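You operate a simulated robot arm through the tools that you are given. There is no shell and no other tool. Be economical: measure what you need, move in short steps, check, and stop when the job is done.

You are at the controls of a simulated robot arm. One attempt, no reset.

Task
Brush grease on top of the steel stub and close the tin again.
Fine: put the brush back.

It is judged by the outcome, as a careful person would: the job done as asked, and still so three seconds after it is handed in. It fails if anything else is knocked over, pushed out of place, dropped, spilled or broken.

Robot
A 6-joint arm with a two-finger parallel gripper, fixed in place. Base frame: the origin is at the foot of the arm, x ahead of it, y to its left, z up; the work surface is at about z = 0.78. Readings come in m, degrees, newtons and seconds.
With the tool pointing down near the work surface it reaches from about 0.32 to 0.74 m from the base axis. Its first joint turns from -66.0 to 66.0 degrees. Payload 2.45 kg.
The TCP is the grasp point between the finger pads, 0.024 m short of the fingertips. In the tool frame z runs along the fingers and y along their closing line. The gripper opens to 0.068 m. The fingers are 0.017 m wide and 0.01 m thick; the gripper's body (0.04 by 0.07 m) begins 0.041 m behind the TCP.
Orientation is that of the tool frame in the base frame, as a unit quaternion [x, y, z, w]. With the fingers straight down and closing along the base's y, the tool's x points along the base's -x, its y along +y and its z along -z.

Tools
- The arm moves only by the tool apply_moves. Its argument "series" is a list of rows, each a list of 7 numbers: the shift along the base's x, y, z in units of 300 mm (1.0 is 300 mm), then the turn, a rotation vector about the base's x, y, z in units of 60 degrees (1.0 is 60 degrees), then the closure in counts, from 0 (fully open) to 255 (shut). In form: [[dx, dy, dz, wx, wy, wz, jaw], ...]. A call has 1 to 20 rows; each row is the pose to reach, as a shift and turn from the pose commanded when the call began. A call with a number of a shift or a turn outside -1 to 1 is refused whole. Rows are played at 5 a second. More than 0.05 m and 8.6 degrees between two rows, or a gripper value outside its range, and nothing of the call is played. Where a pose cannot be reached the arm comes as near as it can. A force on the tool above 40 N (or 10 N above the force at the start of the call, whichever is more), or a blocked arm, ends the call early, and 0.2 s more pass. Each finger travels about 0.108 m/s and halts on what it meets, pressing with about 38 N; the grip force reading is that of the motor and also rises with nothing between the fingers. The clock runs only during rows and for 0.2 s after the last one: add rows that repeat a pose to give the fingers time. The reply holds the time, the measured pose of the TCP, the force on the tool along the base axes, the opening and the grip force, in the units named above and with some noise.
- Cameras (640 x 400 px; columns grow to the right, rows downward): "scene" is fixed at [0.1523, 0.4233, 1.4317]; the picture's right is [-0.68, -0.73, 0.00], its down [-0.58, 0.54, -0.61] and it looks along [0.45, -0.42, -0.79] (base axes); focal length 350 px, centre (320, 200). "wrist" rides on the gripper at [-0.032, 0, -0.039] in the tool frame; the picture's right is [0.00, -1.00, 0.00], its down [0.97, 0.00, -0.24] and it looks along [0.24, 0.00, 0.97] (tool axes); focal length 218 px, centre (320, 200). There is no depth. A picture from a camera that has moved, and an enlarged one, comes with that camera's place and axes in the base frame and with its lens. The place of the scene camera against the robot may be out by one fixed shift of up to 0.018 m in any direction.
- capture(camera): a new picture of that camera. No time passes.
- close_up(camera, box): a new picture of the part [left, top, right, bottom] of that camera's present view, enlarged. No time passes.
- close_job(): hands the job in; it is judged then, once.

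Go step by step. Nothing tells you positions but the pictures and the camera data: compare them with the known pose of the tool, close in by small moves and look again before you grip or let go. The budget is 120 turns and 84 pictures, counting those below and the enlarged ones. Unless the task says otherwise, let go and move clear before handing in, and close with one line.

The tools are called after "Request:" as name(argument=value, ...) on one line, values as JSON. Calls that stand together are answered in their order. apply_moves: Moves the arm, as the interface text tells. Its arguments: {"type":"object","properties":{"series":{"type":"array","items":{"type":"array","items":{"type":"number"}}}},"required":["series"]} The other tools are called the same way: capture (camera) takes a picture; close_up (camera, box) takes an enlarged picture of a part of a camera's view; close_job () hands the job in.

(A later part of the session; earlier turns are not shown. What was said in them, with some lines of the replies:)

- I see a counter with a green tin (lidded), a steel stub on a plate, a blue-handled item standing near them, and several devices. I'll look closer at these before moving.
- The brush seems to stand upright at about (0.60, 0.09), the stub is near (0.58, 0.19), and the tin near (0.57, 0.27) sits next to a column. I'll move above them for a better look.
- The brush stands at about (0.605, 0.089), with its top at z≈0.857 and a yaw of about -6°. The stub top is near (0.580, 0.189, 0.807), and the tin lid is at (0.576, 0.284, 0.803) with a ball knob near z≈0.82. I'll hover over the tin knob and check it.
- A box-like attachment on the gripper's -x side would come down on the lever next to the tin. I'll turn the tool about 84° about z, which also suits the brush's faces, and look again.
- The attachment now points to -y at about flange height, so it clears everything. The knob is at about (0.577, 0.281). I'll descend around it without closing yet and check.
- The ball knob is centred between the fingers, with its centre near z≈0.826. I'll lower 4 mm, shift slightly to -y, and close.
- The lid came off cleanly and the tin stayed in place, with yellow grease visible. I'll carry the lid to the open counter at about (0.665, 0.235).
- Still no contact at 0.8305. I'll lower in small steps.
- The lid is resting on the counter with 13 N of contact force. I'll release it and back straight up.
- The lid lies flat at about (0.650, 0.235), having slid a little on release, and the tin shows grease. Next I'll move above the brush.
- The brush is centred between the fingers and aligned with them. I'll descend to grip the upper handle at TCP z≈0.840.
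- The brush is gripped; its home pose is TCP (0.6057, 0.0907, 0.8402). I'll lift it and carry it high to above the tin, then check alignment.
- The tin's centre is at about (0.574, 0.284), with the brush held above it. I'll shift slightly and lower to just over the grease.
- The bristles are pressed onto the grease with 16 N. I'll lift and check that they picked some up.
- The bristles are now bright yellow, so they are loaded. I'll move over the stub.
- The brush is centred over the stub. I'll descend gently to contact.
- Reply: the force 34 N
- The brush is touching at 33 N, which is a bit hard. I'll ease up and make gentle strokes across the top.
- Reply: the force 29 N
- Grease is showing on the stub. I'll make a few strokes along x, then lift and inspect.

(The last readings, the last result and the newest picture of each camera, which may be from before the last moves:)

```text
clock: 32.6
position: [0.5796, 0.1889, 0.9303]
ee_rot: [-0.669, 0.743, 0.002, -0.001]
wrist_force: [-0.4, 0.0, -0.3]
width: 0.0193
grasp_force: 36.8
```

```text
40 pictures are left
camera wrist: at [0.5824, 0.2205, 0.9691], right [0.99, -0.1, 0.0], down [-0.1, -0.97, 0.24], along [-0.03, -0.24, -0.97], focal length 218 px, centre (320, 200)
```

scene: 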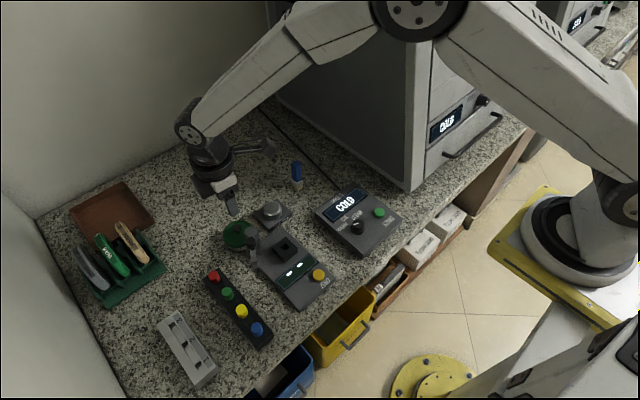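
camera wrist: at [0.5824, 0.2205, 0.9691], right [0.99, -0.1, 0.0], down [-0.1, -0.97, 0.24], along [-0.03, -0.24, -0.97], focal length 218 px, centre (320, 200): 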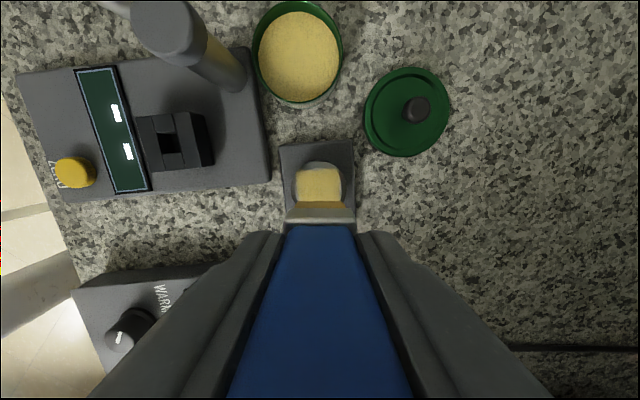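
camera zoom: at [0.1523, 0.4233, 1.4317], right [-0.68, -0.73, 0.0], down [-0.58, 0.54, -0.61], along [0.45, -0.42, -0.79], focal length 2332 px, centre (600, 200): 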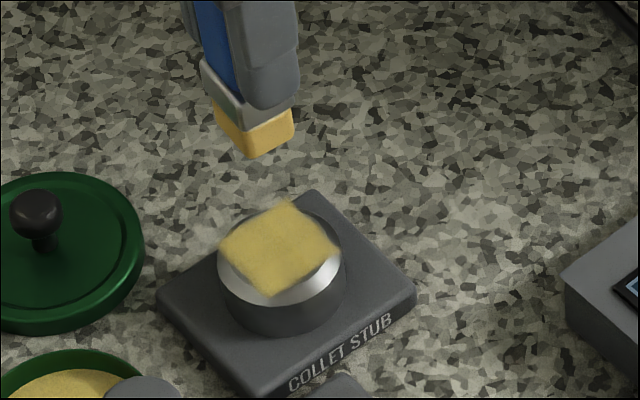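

A clear grease patch covers the stub top, and nothing else moved. I'll carry the brush back to its spot and check it is still straight in the grip.

Request:
apply_moves(series=[[0.02, -0.08, 0, 0, 0, 0, 255], [0.045, -0.18, 0, 0, 0, 0, 255], [0.07, -0.28, 0, 0, 0, 0, 255], [0.087, -0.328, 0, 0, 0, 0, 255], [0.087, -0.328, -0.1, 0, 0, 0, 255], [0.087, -0.328, -0.22, 0, 0, 0, 255], [0.087, -0.328, -0.26, 0, 0, 0, 255], [0.087, -0.328, -0.26, 0, 0, 0, 255]])

Request:
close_up(camera="scene", box=[260, 140, 340, 200])

Request:
capture(camera="wrist")

```text
clock: 34.4
position: [0.6064, 0.0902, 0.8503]
ee_rot: [-0.669, 0.743, 0.0, 0.0]
wrist_force: [0.8, 0.5, 0.2]
width: 0.019
grasp_force: 37.3
```

```text
6.67 times, centred on (300, 170) of scene
camera zoom: at [0.1523, 0.4233, 1.4317], right [-0.68, -0.73, 0.0], down [-0.58, 0.54, -0.61], along [0.45, -0.42, -0.79], focal length 2332 px, centre (453, 400)
```

zoom: 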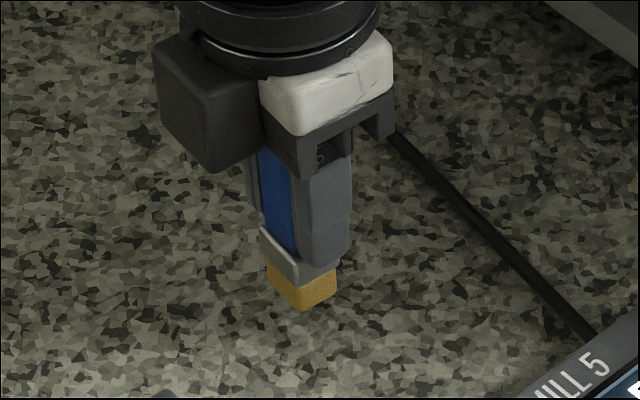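

```text
38 pictures are left
camera wrist: at [0.6086, 0.1228, 0.8899], right [0.99, -0.1, 0.0], down [-0.1, -0.97, 0.24], along [-0.02, -0.24, -0.97], focal length 218 px, centre (320, 200)
```

wrist: 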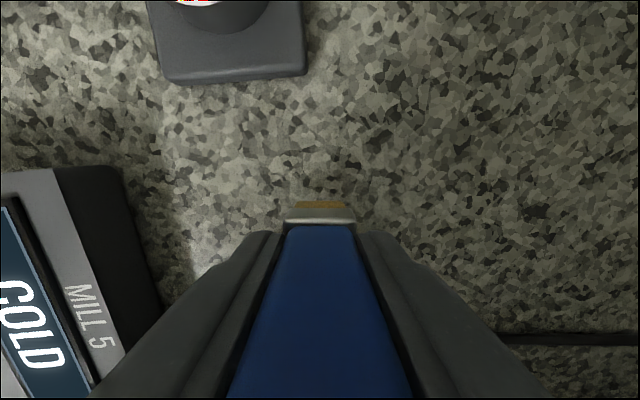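

The brush looks nearly straight and has slipped up only a couple of millimetres. I'll lower it to contact in small steps.

Request:
apply_moves(series=[[-0.002, 0.001, -0.02, 0, 0, 0, 255], [-0.002, 0.001, -0.03, 0, 0, 0, 255], [-0.002, 0.001, -0.034, 0, 0, 0, 255], [-0.002, 0.001, -0.034, 0, 0, 0, 255]])

```text
clock: 35.4
position: [0.6058, 0.0906, 0.8403]
ee_rot: [-0.669, 0.743, 0.0, 0.0]
wrist_force: [-0.4, -0.1, 0.6]
width: 0.0191
grasp_force: 37.0
```

Request:
apply_moves(series=[[0, 0, -0.003, 0, 0, 0, 255], [0, 0, -0.006, 0, 0, 0, 255], [0, 0, -0.006, 0, 0, 0, 255]])

```text
clock: 36.2
position: [0.6061, 0.0909, 0.8382]
ee_rot: [-0.669, 0.743, -0.001, 0.0]
wrist_force: [0.2, -1.0, 0.3]
width: 0.0191
grasp_force: 37.2
```

Request:
apply_moves(series=[[0, 0, -0.003, 0, 0, 0, 255], [0, 0, -0.003, 0, 0, 0, 255], [0, 0, -0.003, 0, 0, 0, 255]])

```text
clock: 37.0
position: [0.6051, 0.0913, 0.8374]
ee_rot: [-0.669, 0.743, 0.0, 0.001]
wrist_force: [-0.1, -0.6, -0.7]
width: 0.0193
grasp_force: 37.4
```

Request:
apply_moves(series=[[0, 0, -0.003, 0, 0, 0, 255], [0, 0, -0.003, 0, 0, 0, 255], [0, 0, -0.003, 0, 0, 0, 255]])

Request:
close_up(camera="scene", box=[260, 140, 340, 200])

```text
clock: 37.8
position: [0.6054, 0.0929, 0.8374]
ee_rot: [-0.669, 0.744, 0.0, 0.001]
wrist_force: [0.0, -0.1, -0.2]
width: 0.0192
grasp_force: 36.7
```

```text
6.67 times, centred on (300, 170) of scene
camera zoom: at [0.1523, 0.4233, 1.4317], right [-0.68, -0.73, 0.0], down [-0.58, 0.54, -0.61], along [0.45, -0.42, -0.79], focal length 2332 px, centre (453, 400)
```

zoom: 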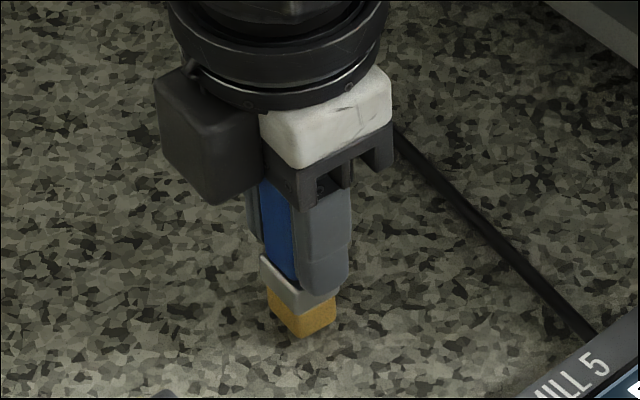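

Request:
apply_moves(series=[[0, 0, -0.003, 0, 0, 0, 255], [0, 0, -0.006, 0, 0, 0, 255], [0, 0, -0.006, 0, 0, 0, 255]])

```text
clock: 38.6
position: [0.6052, 0.0914, 0.8359]
ee_rot: [-0.67, 0.743, 0.0, 0.0]
wrist_force: [-1.2, -0.6, -0.7]
width: 0.0193
grasp_force: 37.0
```

Request:
apply_moves(series=[[0, 0, -0.003, 0, 0, 0, 255], [0, 0, -0.006, 0, 0, 0, 255], [0, 0, -0.006, 0, 0, 0, 255]])

```text
clock: 39.4
position: [0.6062, 0.092, 0.8347]
ee_rot: [-0.669, 0.743, 0.0, 0.001]
wrist_force: [-8.0, -1.6, 25.2]
width: 0.0194
grasp_force: 36.7
```

Contact. I'll ease off slightly and then release slowly.

Request:
apply_moves(series=[[0, 0, 0.003, 0, 0, 0, 255], [0, 0, 0.003, 0, 0, 0, 255]])

Request:
apply_moves(series=[[0, 0, 0, 0, 0, 0, 170], [0, 0, 0, 0, 0, 0, 140], [0, 0, 0, 0, 0, 0, 100], [0, 0, 0, 0, 0, 0, 60], [0, 0, 0, 0, 0, 0, 60]])

Request:
capture(camera="wrist")

Request:
close_up(camera="scene", box=[260, 140, 340, 200])

```text
clock: 40.0
position: [0.6062, 0.0918, 0.8358]
ee_rot: [-0.669, 0.743, 0.0, 0.002]
wrist_force: [-4.2, 0.3, 24.3]
width: 0.0193
grasp_force: 37.3
```

```text
clock: 41.2
position: [0.6063, 0.0913, 0.8329]
ee_rot: [-0.669, 0.743, 0.0, 0.001]
wrist_force: [-0.4, -0.4, 0.3]
width: 0.0519
grasp_force: 0.0
```

```text
36 pictures are left
camera wrist: at [0.6085, 0.1233, 0.873], right [0.99, -0.1, 0.0], down [-0.1, -0.97, 0.24], along [-0.03, -0.24, -0.97], focal length 218 px, centre (320, 200)
```

wrist: 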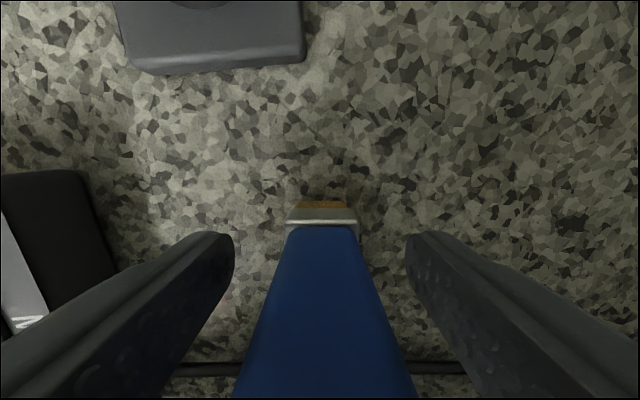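

```text
6.67 times, centred on (300, 170) of scene
camera zoom: at [0.1523, 0.4233, 1.4317], right [-0.68, -0.73, 0.0], down [-0.58, 0.54, -0.61], along [0.45, -0.42, -0.79], focal length 2332 px, centre (453, 400)
```

zoom: 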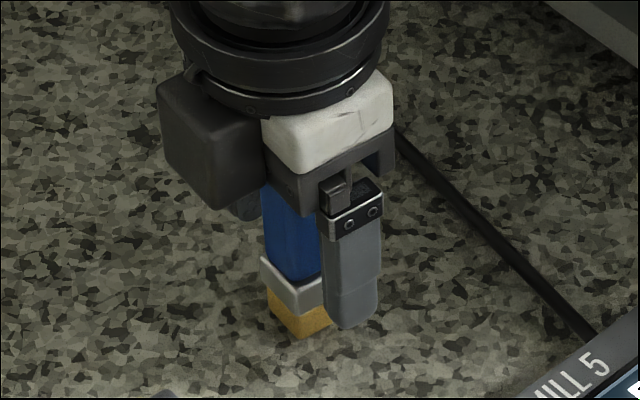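

The brush is standing free between the fingers, so I'll rise straight up.

Request:
apply_moves(series=[[0, 0, 0.05, 0, 0, 0, 60], [0, 0, 0.15, 0, 0, 0, 60], [0, 0, 0.3, 0, 0, 0, 60], [0, 0, 0.35, 0, 0, 0, 60]])

Request:
close_up(camera="scene", box=[180, 130, 340, 250])

Request:
capture(camera="wrist")

```text
clock: 42.2
position: [0.606, 0.0916, 0.9405]
ee_rot: [-0.669, 0.743, 0.0, 0.0]
wrist_force: [-0.5, -0.4, -0.7]
width: 0.0518
grasp_force: 0.1
```

```text
3.33 times, centred on (260, 190) of scene
camera zoom: at [0.1523, 0.4233, 1.4318], right [-0.68, -0.73, 0.0], down [-0.58, 0.54, -0.61], along [0.45, -0.42, -0.79], focal length 1166 px, centre (520, 233)
```

zoom: 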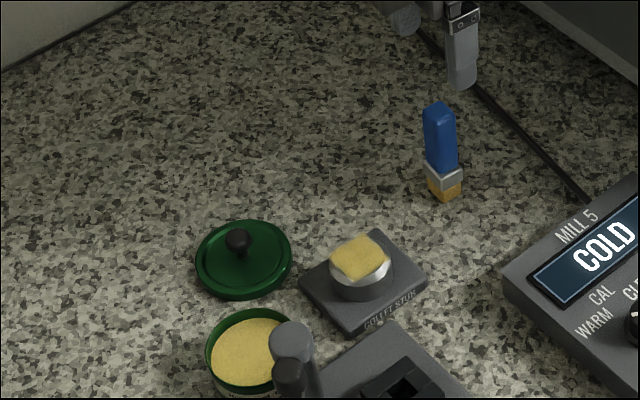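

```text
33 pictures are left
camera wrist: at [0.6087, 0.124, 0.9784], right [0.99, -0.1, 0.0], down [-0.1, -0.97, 0.24], along [-0.03, -0.24, -0.97], focal length 218 px, centre (320, 200)
```

wrist: 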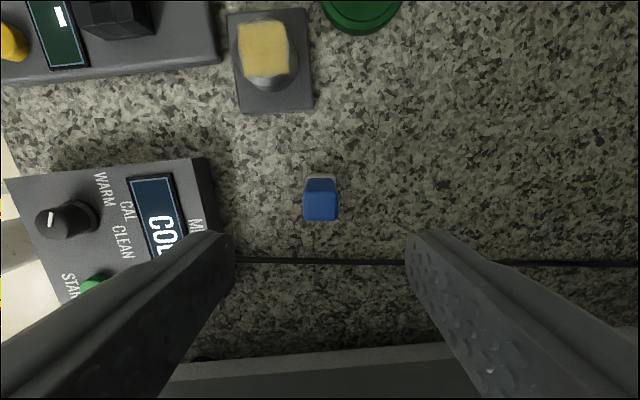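

The brush is back upright in its place. Next I'll go above the lid.

Request:
apply_moves(series=[[0.035, 0.12, 0, 0, 0, 0, 80], [0.07, 0.24, 0, 0, 0, 0, 110], [0.11, 0.36, 0, 0, 0, 0, 110], [0.15, 0.48, -0.05, 0, 0, 0, 110], [0.15, 0.48, -0.15, 0, 0, 0, 110], [0.15, 0.48, -0.15, 0, 0, 0, 110]])

Request:
capture(camera="wrist")

```text
clock: 43.6
position: [0.6503, 0.2353, 0.8943]
ee_rot: [-0.669, 0.743, 0.0, 0.0]
wrist_force: [-0.5, 0.3, -0.3]
width: 0.0388
grasp_force: 0.0
```

```text
32 pictures are left
camera wrist: at [0.6532, 0.2677, 0.9338], right [0.99, -0.1, 0.0], down [-0.1, -0.97, 0.24], along [-0.02, -0.24, -0.97], focal length 218 px, centre (320, 200)
```

wrist: 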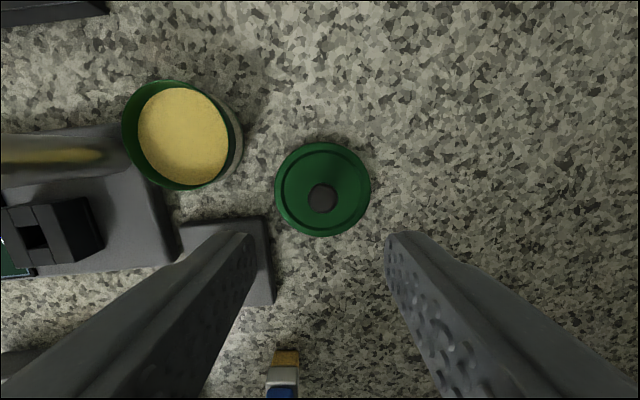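

Request:
apply_moves(series=[[0, 0.003, -0.1, 0, 0, 0, 110], [0, 0.003, -0.2, 0, 0, 0, 110], [0, 0.003, -0.25, 0, 0, 0, 110], [0, 0.003, -0.266, 0, 0, 0, 110], [0, 0.003, -0.266, 0, 0, 0, 110]])

Request:
capture(camera="wrist")

```text
clock: 44.8
position: [0.6502, 0.2362, 0.8152]
ee_rot: [-0.669, 0.743, 0.0, 0.0]
wrist_force: [0.3, 0.2, -0.3]
width: 0.0389
grasp_force: 0.1
```

```text
31 pictures are left
camera wrist: at [0.6528, 0.2687, 0.854], right [0.99, -0.1, 0.0], down [-0.1, -0.97, 0.24], along [-0.02, -0.24, -0.97], focal length 218 px, centre (320, 200)
```

wrist: 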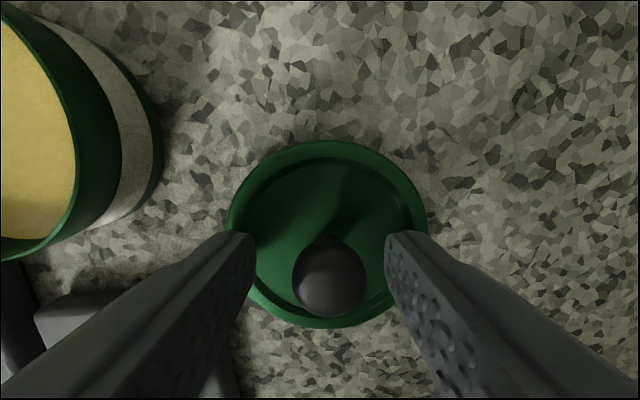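

Request:
apply_moves(series=[[0.009, 0, -0.002, 0, 0, 0, 110], [0.009, 0, -0.002, 0, 0, 0, 150], [0.009, 0, -0.002, 0, 0, 0, 190], [0.009, 0, -0.002, 0, 0, 0, 255], [0.009, 0, -0.002, 0, 0, 0, 255], [0.009, 0, -0.002, 0, 0, 0, 255]])

Request:
capture(camera="wrist")

```text
clock: 46.2
position: [0.6529, 0.2359, 0.8137]
ee_rot: [-0.669, 0.743, 0.0, -0.001]
wrist_force: [0.5, -0.9, 0.7]
width: 0.0158
grasp_force: 35.0
```

```text
30 pictures are left
camera wrist: at [0.6556, 0.2681, 0.8534], right [0.99, -0.1, 0.0], down [-0.1, -0.97, 0.24], along [-0.02, -0.24, -0.97], focal length 218 px, centre (320, 200)
```

wrist: 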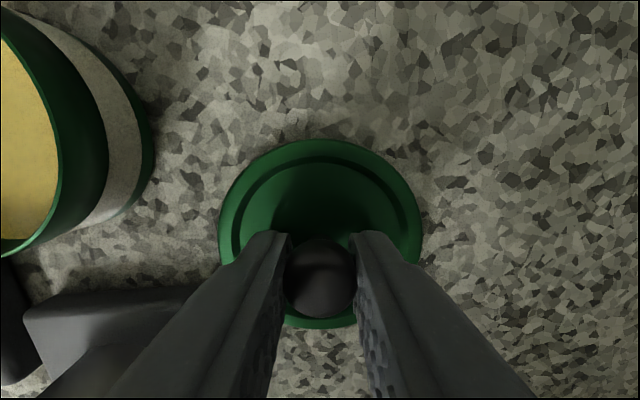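

The lid is gripped as it was before. I'll lift it and carry it over the tin, staying high to check alignment.

Request:
apply_moves(series=[[0, 0, 0.04, 0, 0, 0, 255], [0, 0, 0.18, 0, 0, 0, 255], [0, 0, 0.33, 0, 0, 0, 255], [-0.09, 0.05, 0.35, 0, 0, 0, 255], [-0.18, 0.1, 0.35, 0, 0, 0, 255], [-0.258, 0.152, 0.35, 0, 0, 0, 255], [-0.258, 0.152, 0.35, 0, 0, 0, 255]])

Request:
capture(camera="wrist")

Request:
close_up(camera="scene", box=[190, 180, 286, 240])

```text
clock: 47.8
position: [0.5756, 0.2828, 0.9183]
ee_rot: [-0.669, 0.744, 0.001, 0.0]
wrist_force: [-0.3, 0.2, -0.3]
width: 0.0159
grasp_force: 35.1
```

```text
29 pictures are left
camera wrist: at [0.5784, 0.3138, 0.9584], right [0.99, -0.1, 0.0], down [-0.1, -0.97, 0.24], along [-0.03, -0.24, -0.97], focal length 218 px, centre (320, 200)
```

wrist: 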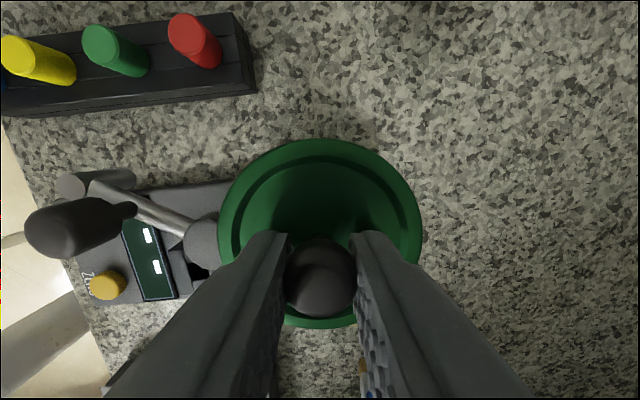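

```text
6.67 times, centred on (238, 210) of scene
camera zoom: at [0.1523, 0.4234, 1.4317], right [-0.68, -0.73, 0.0], down [-0.58, 0.54, -0.61], along [0.45, -0.42, -0.79], focal length 2332 px, centre (867, 133)
```

zoom: 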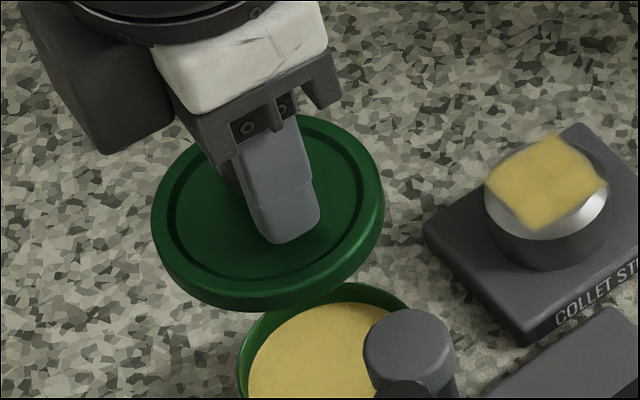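

The lid is over the tin, whose centre I put at about (0.574, 0.283), and nothing has shifted. I'll fine-adjust and lower to about 1 cm above seating, then compare.

Request:
apply_moves(series=[[-0.004, -0.005, -0.1, 0, 0, 0, 255], [-0.004, -0.005, -0.2, 0, 0, 0, 255], [-0.004, -0.005, -0.241, 0, 0, 0, 255], [-0.004, -0.005, -0.241, 0, 0, 0, 255], [-0.004, -0.005, -0.241, 0, 0, 0, 255]])

Request:
capture(camera="wrist")

Request:
close_up(camera="scene", box=[205, 205, 285, 255])

```text
clock: 49.0
position: [0.5751, 0.2809, 0.8471]
ee_rot: [-0.669, 0.743, 0.0, 0.0]
wrist_force: [0.0, -0.8, -0.2]
width: 0.0161
grasp_force: 35.0
```

```text
27 pictures are left
camera wrist: at [0.5782, 0.3121, 0.8858], right [0.99, -0.1, 0.0], down [-0.1, -0.97, 0.24], along [-0.03, -0.24, -0.97], focal length 218 px, centre (320, 200)
```

wrist: 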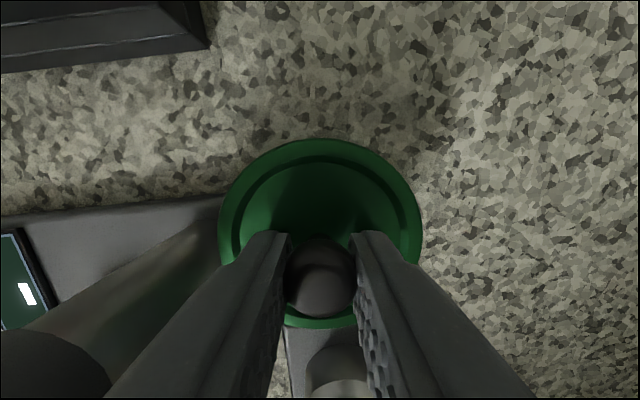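

```text
8.00 times, centred on (245, 230) of scene
camera zoom: at [0.1523, 0.4233, 1.4317], right [-0.68, -0.73, 0.0], down [-0.58, 0.54, -0.61], along [0.45, -0.42, -0.79], focal length 2798 px, centre (920, -40)
```

zoom: 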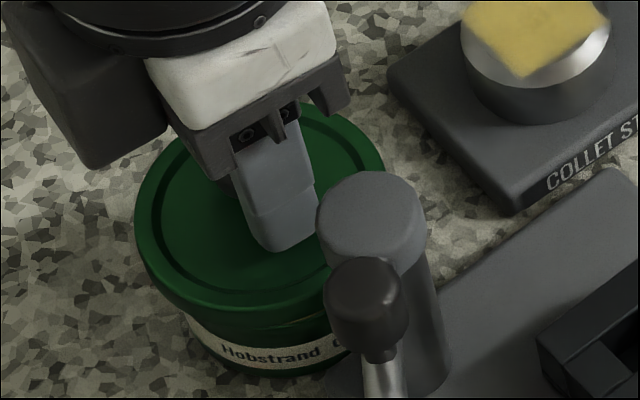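

Alignment looks good. I'll lower in small steps and watch the forces.

Request:
apply_moves(series=[[0, 0, -0.01, 0, 0, 0, 255], [0, 0, -0.02, 0, 0, 0, 255], [0, 0, -0.025, 0, 0, 0, 255], [0, 0, -0.025, 0, 0, 0, 255]])

Request:
close_up(camera="scene", box=[205, 205, 285, 255])

```text
clock: 50.0
position: [0.5766, 0.2796, 0.8397]
ee_rot: [-0.669, 0.743, -0.001, 0.002]
wrist_force: [-2.0, -3.7, 18.0]
width: 0.0158
grasp_force: 35.5
```

```text
8.00 times, centred on (245, 230) of scene
camera zoom: at [0.1518, 0.4231, 1.4319], right [-0.68, -0.73, 0.0], down [-0.58, 0.54, -0.61], along [0.45, -0.42, -0.79], focal length 2798 px, centre (920, -40)
```

zoom: 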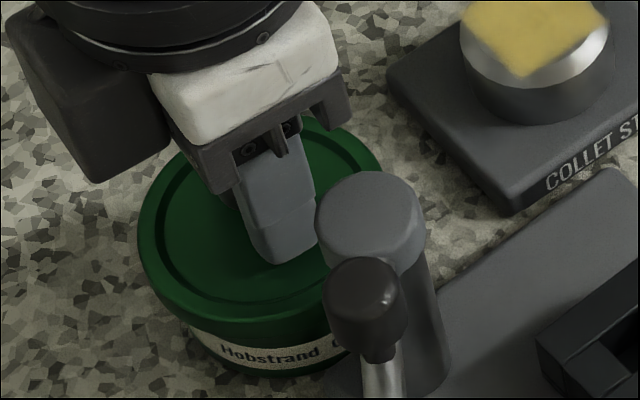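

Contact came about 4–5 mm above the original seated height, so the lid rim is catching, and the tin may have shifted about 4 mm toward -x when I first opened it. I'll lift and step aside in -y to measure the tin's centre accurately.

Request:
apply_moves(series=[[0, 0, 0.03, 0, 0, 0, 255], [0, 0, 0.15, 0, 0, 0, 255], [0, 0, 0.28, 0, 0, 0, 255], [0, -0.12, 0.32, 0, 0, 0, 255], [0, -0.25, 0.32, 0, 0, 0, 255], [0, -0.25, 0.32, 0, 0, 0, 255], [0, -0.25, 0.32, 0, 0, 0, 255]])

Request:
capture(camera="wrist")

Request:
close_up(camera="wrist", box=[240, 0, 400, 100])

Request:
close_up(camera="scene", box=[205, 205, 285, 255])

```text
clock: 51.6
position: [0.5738, 0.2036, 0.9363]
ee_rot: [-0.669, 0.743, 0.0, 0.0]
wrist_force: [-0.1, -0.5, -0.1]
width: 0.0155
grasp_force: 35.3
```

```text
24 pictures are left
camera wrist: at [0.5765, 0.2367, 0.9752], right [0.99, -0.1, 0.0], down [-0.1, -0.97, 0.24], along [-0.03, -0.24, -0.97], focal length 218 px, centre (320, 200)
```

wrist: 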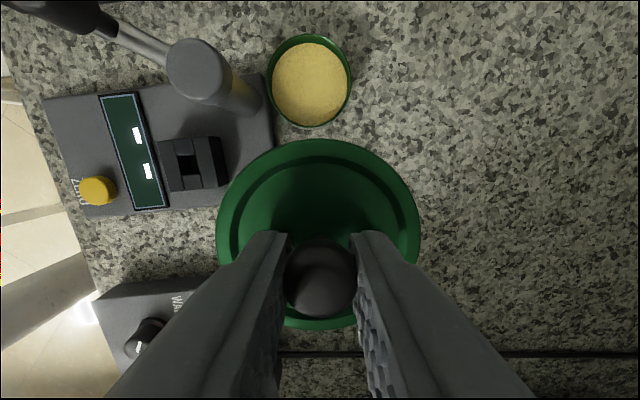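

```text
4.00 times, centred on (320, 50) of wrist
camera zoom: at [0.5765, 0.2367, 0.9752], right [0.99, -0.1, 0.0], down [-0.1, -0.97, 0.24], along [-0.03, -0.24, -0.97], focal length 873 px, centre (320, 800)
```

zoom: 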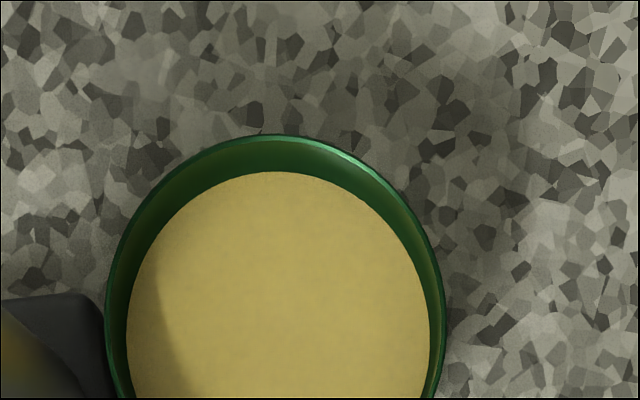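

```text
8.00 times, centred on (245, 230) of scene
camera zoom: at [0.1523, 0.4233, 1.4317], right [-0.68, -0.73, 0.0], down [-0.58, 0.54, -0.61], along [0.45, -0.42, -0.79], focal length 2798 px, centre (920, -40)
```

zoom: 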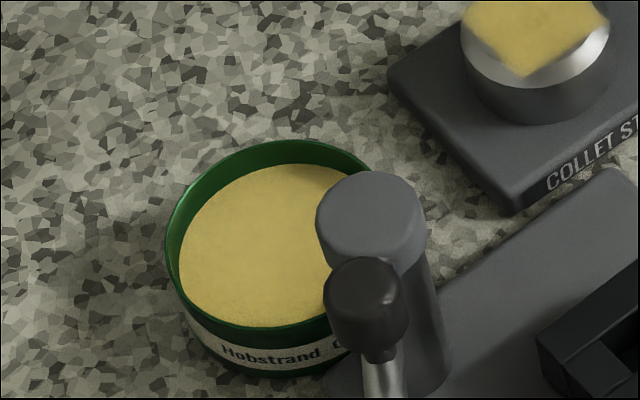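

By my measurements the earlier attempt was 1–3 mm too far in +y. I'll return with y about 1.5 mm lower and stop just above contact.

Request:
apply_moves(series=[[0, 0.12, 0, 0, 0, 0, 255], [0, 0.245, 0, 0, 0, 0, 255], [0, 0.245, -0.1, 0, 0, 0, 255], [0, 0.245, -0.22, 0, 0, 0, 255], [0, 0.245, -0.305, 0, 0, 0, 255], [0, 0.245, -0.305, 0, 0, 0, 255]])

Request:
apply_moves(series=[[0, 0, -0.006, 0, 0, 0, 255], [0, 0, -0.012, 0, 0, 0, 255], [0, 0, -0.016, 0, 0, 0, 255], [0, 0, -0.016, 0, 0, 0, 255]])

Request:
close_up(camera="scene", box=[205, 205, 285, 255])

```text
clock: 53.0
position: [0.5743, 0.2792, 0.8435]
ee_rot: [-0.669, 0.743, 0.0, 0.0]
wrist_force: [0.2, -0.2, -0.5]
width: 0.0161
grasp_force: 34.5
```

```text
clock: 54.0
position: [0.5745, 0.2781, 0.8376]
ee_rot: [-0.669, 0.743, -0.001, 0.0]
wrist_force: [-0.1, -0.4, 0.2]
width: 0.0156
grasp_force: 35.1
```

```text
8.00 times, centred on (245, 230) of scene
camera zoom: at [0.1523, 0.4233, 1.4317], right [-0.68, -0.73, 0.0], down [-0.58, 0.54, -0.61], along [0.45, -0.42, -0.79], focal length 2798 px, centre (920, -40)
```

zoom: 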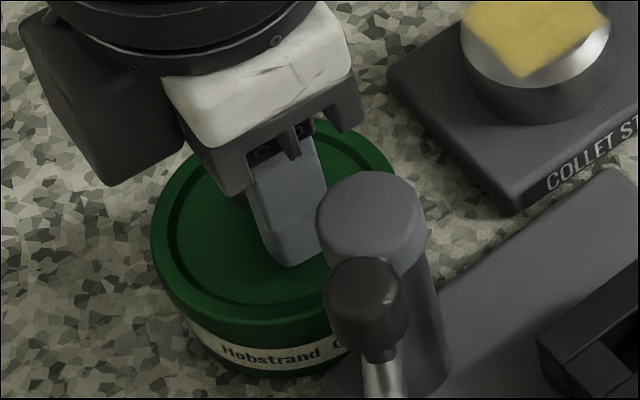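

No contact at 0.8376, below the earlier catch height, so the lid is sliding on. I'll continue to the seat.

Request:
apply_moves(series=[[0, 0, -0.004, 0, 0, 0, 255], [0, 0, -0.008, 0, 0, 0, 255], [0, 0, -0.008, 0, 0, 0, 255]])

```text
clock: 54.8
position: [0.5757, 0.2779, 0.836]
ee_rot: [-0.67, 0.743, 0.0, 0.0]
wrist_force: [0.6, -0.1, -0.4]
width: 0.016
grasp_force: 35.0
```

Request:
apply_moves(series=[[0, 0, -0.003, 0, 0, 0, 255], [0, 0, -0.006, 0, 0, 0, 255], [0, 0, -0.006, 0, 0, 0, 255]])

```text
clock: 55.6
position: [0.5743, 0.2784, 0.8351]
ee_rot: [-0.67, 0.743, 0.001, 0.0]
wrist_force: [-7.5, -2.8, 13.9]
width: 0.0158
grasp_force: 34.6
```

The lid is seated at 0.8351 with 14 N, matching the original height. I'll ease off and open gradually, then check before rising.

Request:
apply_moves(series=[[0, 0, 0.003, 0, 0, 0, 255], [0, 0, 0.003, 0, 0, 0, 190], [0, 0, 0.003, 0, 0, 0, 180], [0, 0, 0.003, 0, 0, 0, 170], [0, 0, 0.003, 0, 0, 0, 155], [0, 0, 0.003, 0, 0, 0, 140], [0, 0, 0.003, 0, 0, 0, 120], [0, 0, 0.003, 0, 0, 0, 120]])

Request:
capture(camera="wrist")

Request:
close_up(camera="scene", box=[205, 205, 285, 255])

```text
clock: 57.4
position: [0.575, 0.2788, 0.8348]
ee_rot: [-0.669, 0.743, 0.0, 0.0]
wrist_force: [0.0, 0.0, -1.0]
width: 0.0361
grasp_force: 0.0
```

```text
20 pictures are left
camera wrist: at [0.577, 0.3103, 0.8746], right [0.99, -0.1, 0.0], down [-0.1, -0.97, 0.24], along [-0.03, -0.24, -0.97], focal length 218 px, centre (320, 200)
```

wrist: 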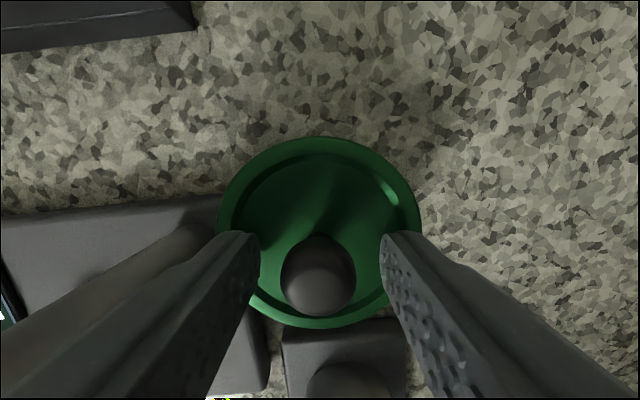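

```text
8.00 times, centred on (245, 230) of scene
camera zoom: at [0.1523, 0.4233, 1.4317], right [-0.68, -0.73, 0.0], down [-0.58, 0.54, -0.61], along [0.45, -0.42, -0.79], focal length 2798 px, centre (920, -40)
```

zoom: 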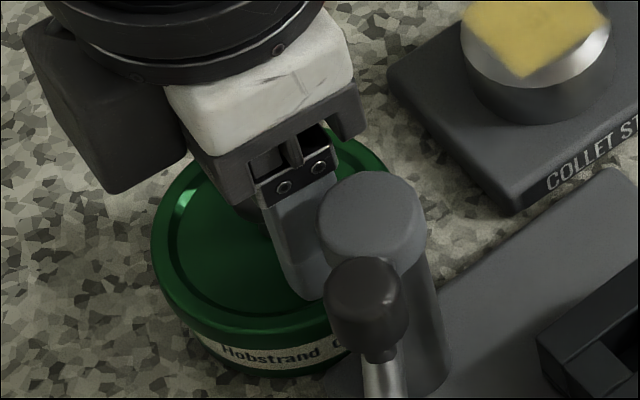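

Released, and the knob is still centred between the open fingers. I'll rise straight up, back off and inspect.

Request:
apply_moves(series=[[0, 0, 0.03, 0, 0, 0, 120], [0, 0, 0.1, 0, 0, 0, 120], [0, 0, 0.22, 0, 0, 0, 120], [0, 0, 0.36, 0, 0, 0, 120], [0, 0, 0.5, 0, 0, 0, 120], [0.05, -0.1, 0.6, 0, 0, 0, 120], [0.1, -0.2, 0.7, 0, 0, 0, 120], [0.1, -0.2, 0.7, 0, 0, 0, 120]])

Request:
close_up(camera="scene", box=[205, 205, 285, 255])

Request:
capture(camera="scene")

Request:
capture(camera="wrist")

```text
clock: 59.2
position: [0.6055, 0.2211, 1.0443]
ee_rot: [-0.669, 0.743, 0.0, 0.0]
wrist_force: [-0.3, 0.6, -0.1]
width: 0.036
grasp_force: 0.1
```

```text
8.00 times, centred on (245, 230) of scene
camera zoom: at [0.1523, 0.4233, 1.4317], right [-0.68, -0.73, 0.0], down [-0.58, 0.54, -0.61], along [0.45, -0.42, -0.79], focal length 2798 px, centre (920, -40)
```

zoom: 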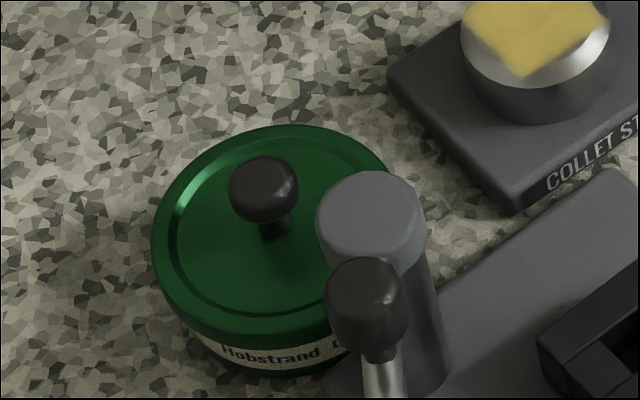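

```text
17 pictures are left
```

scene: 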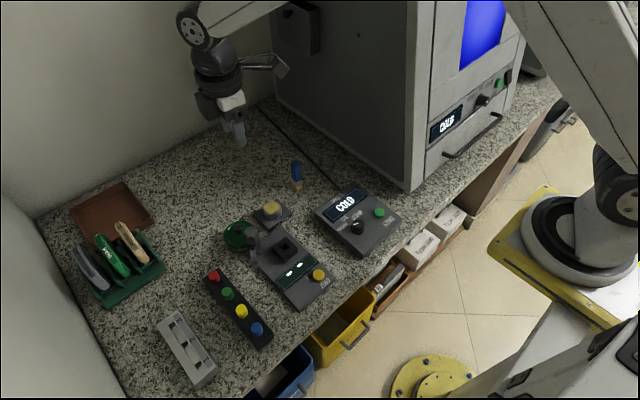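

```text
16 pictures are left
camera wrist: at [0.608, 0.2532, 1.0847], right [0.99, -0.1, 0.0], down [-0.1, -0.97, 0.24], along [-0.03, -0.24, -0.97], focal length 218 px, centre (320, 200)
```

wrist: 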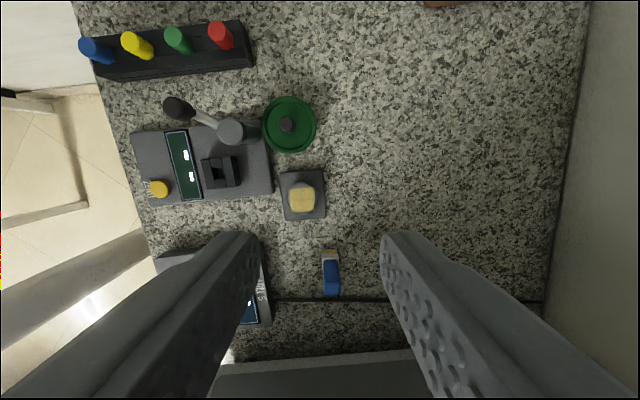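

The lid is flat and seated on the tin, the stub top is greased, the brush stands back in its place, and the arm is clear. I'm handing in.

Request:
close_job()

```text
The job is handed in.
```

The top of the steel stub is greased, the tin is closed again with its lid seated, and the brush is standing back in its place; the tin itself ended up about 4 mm from where it started.
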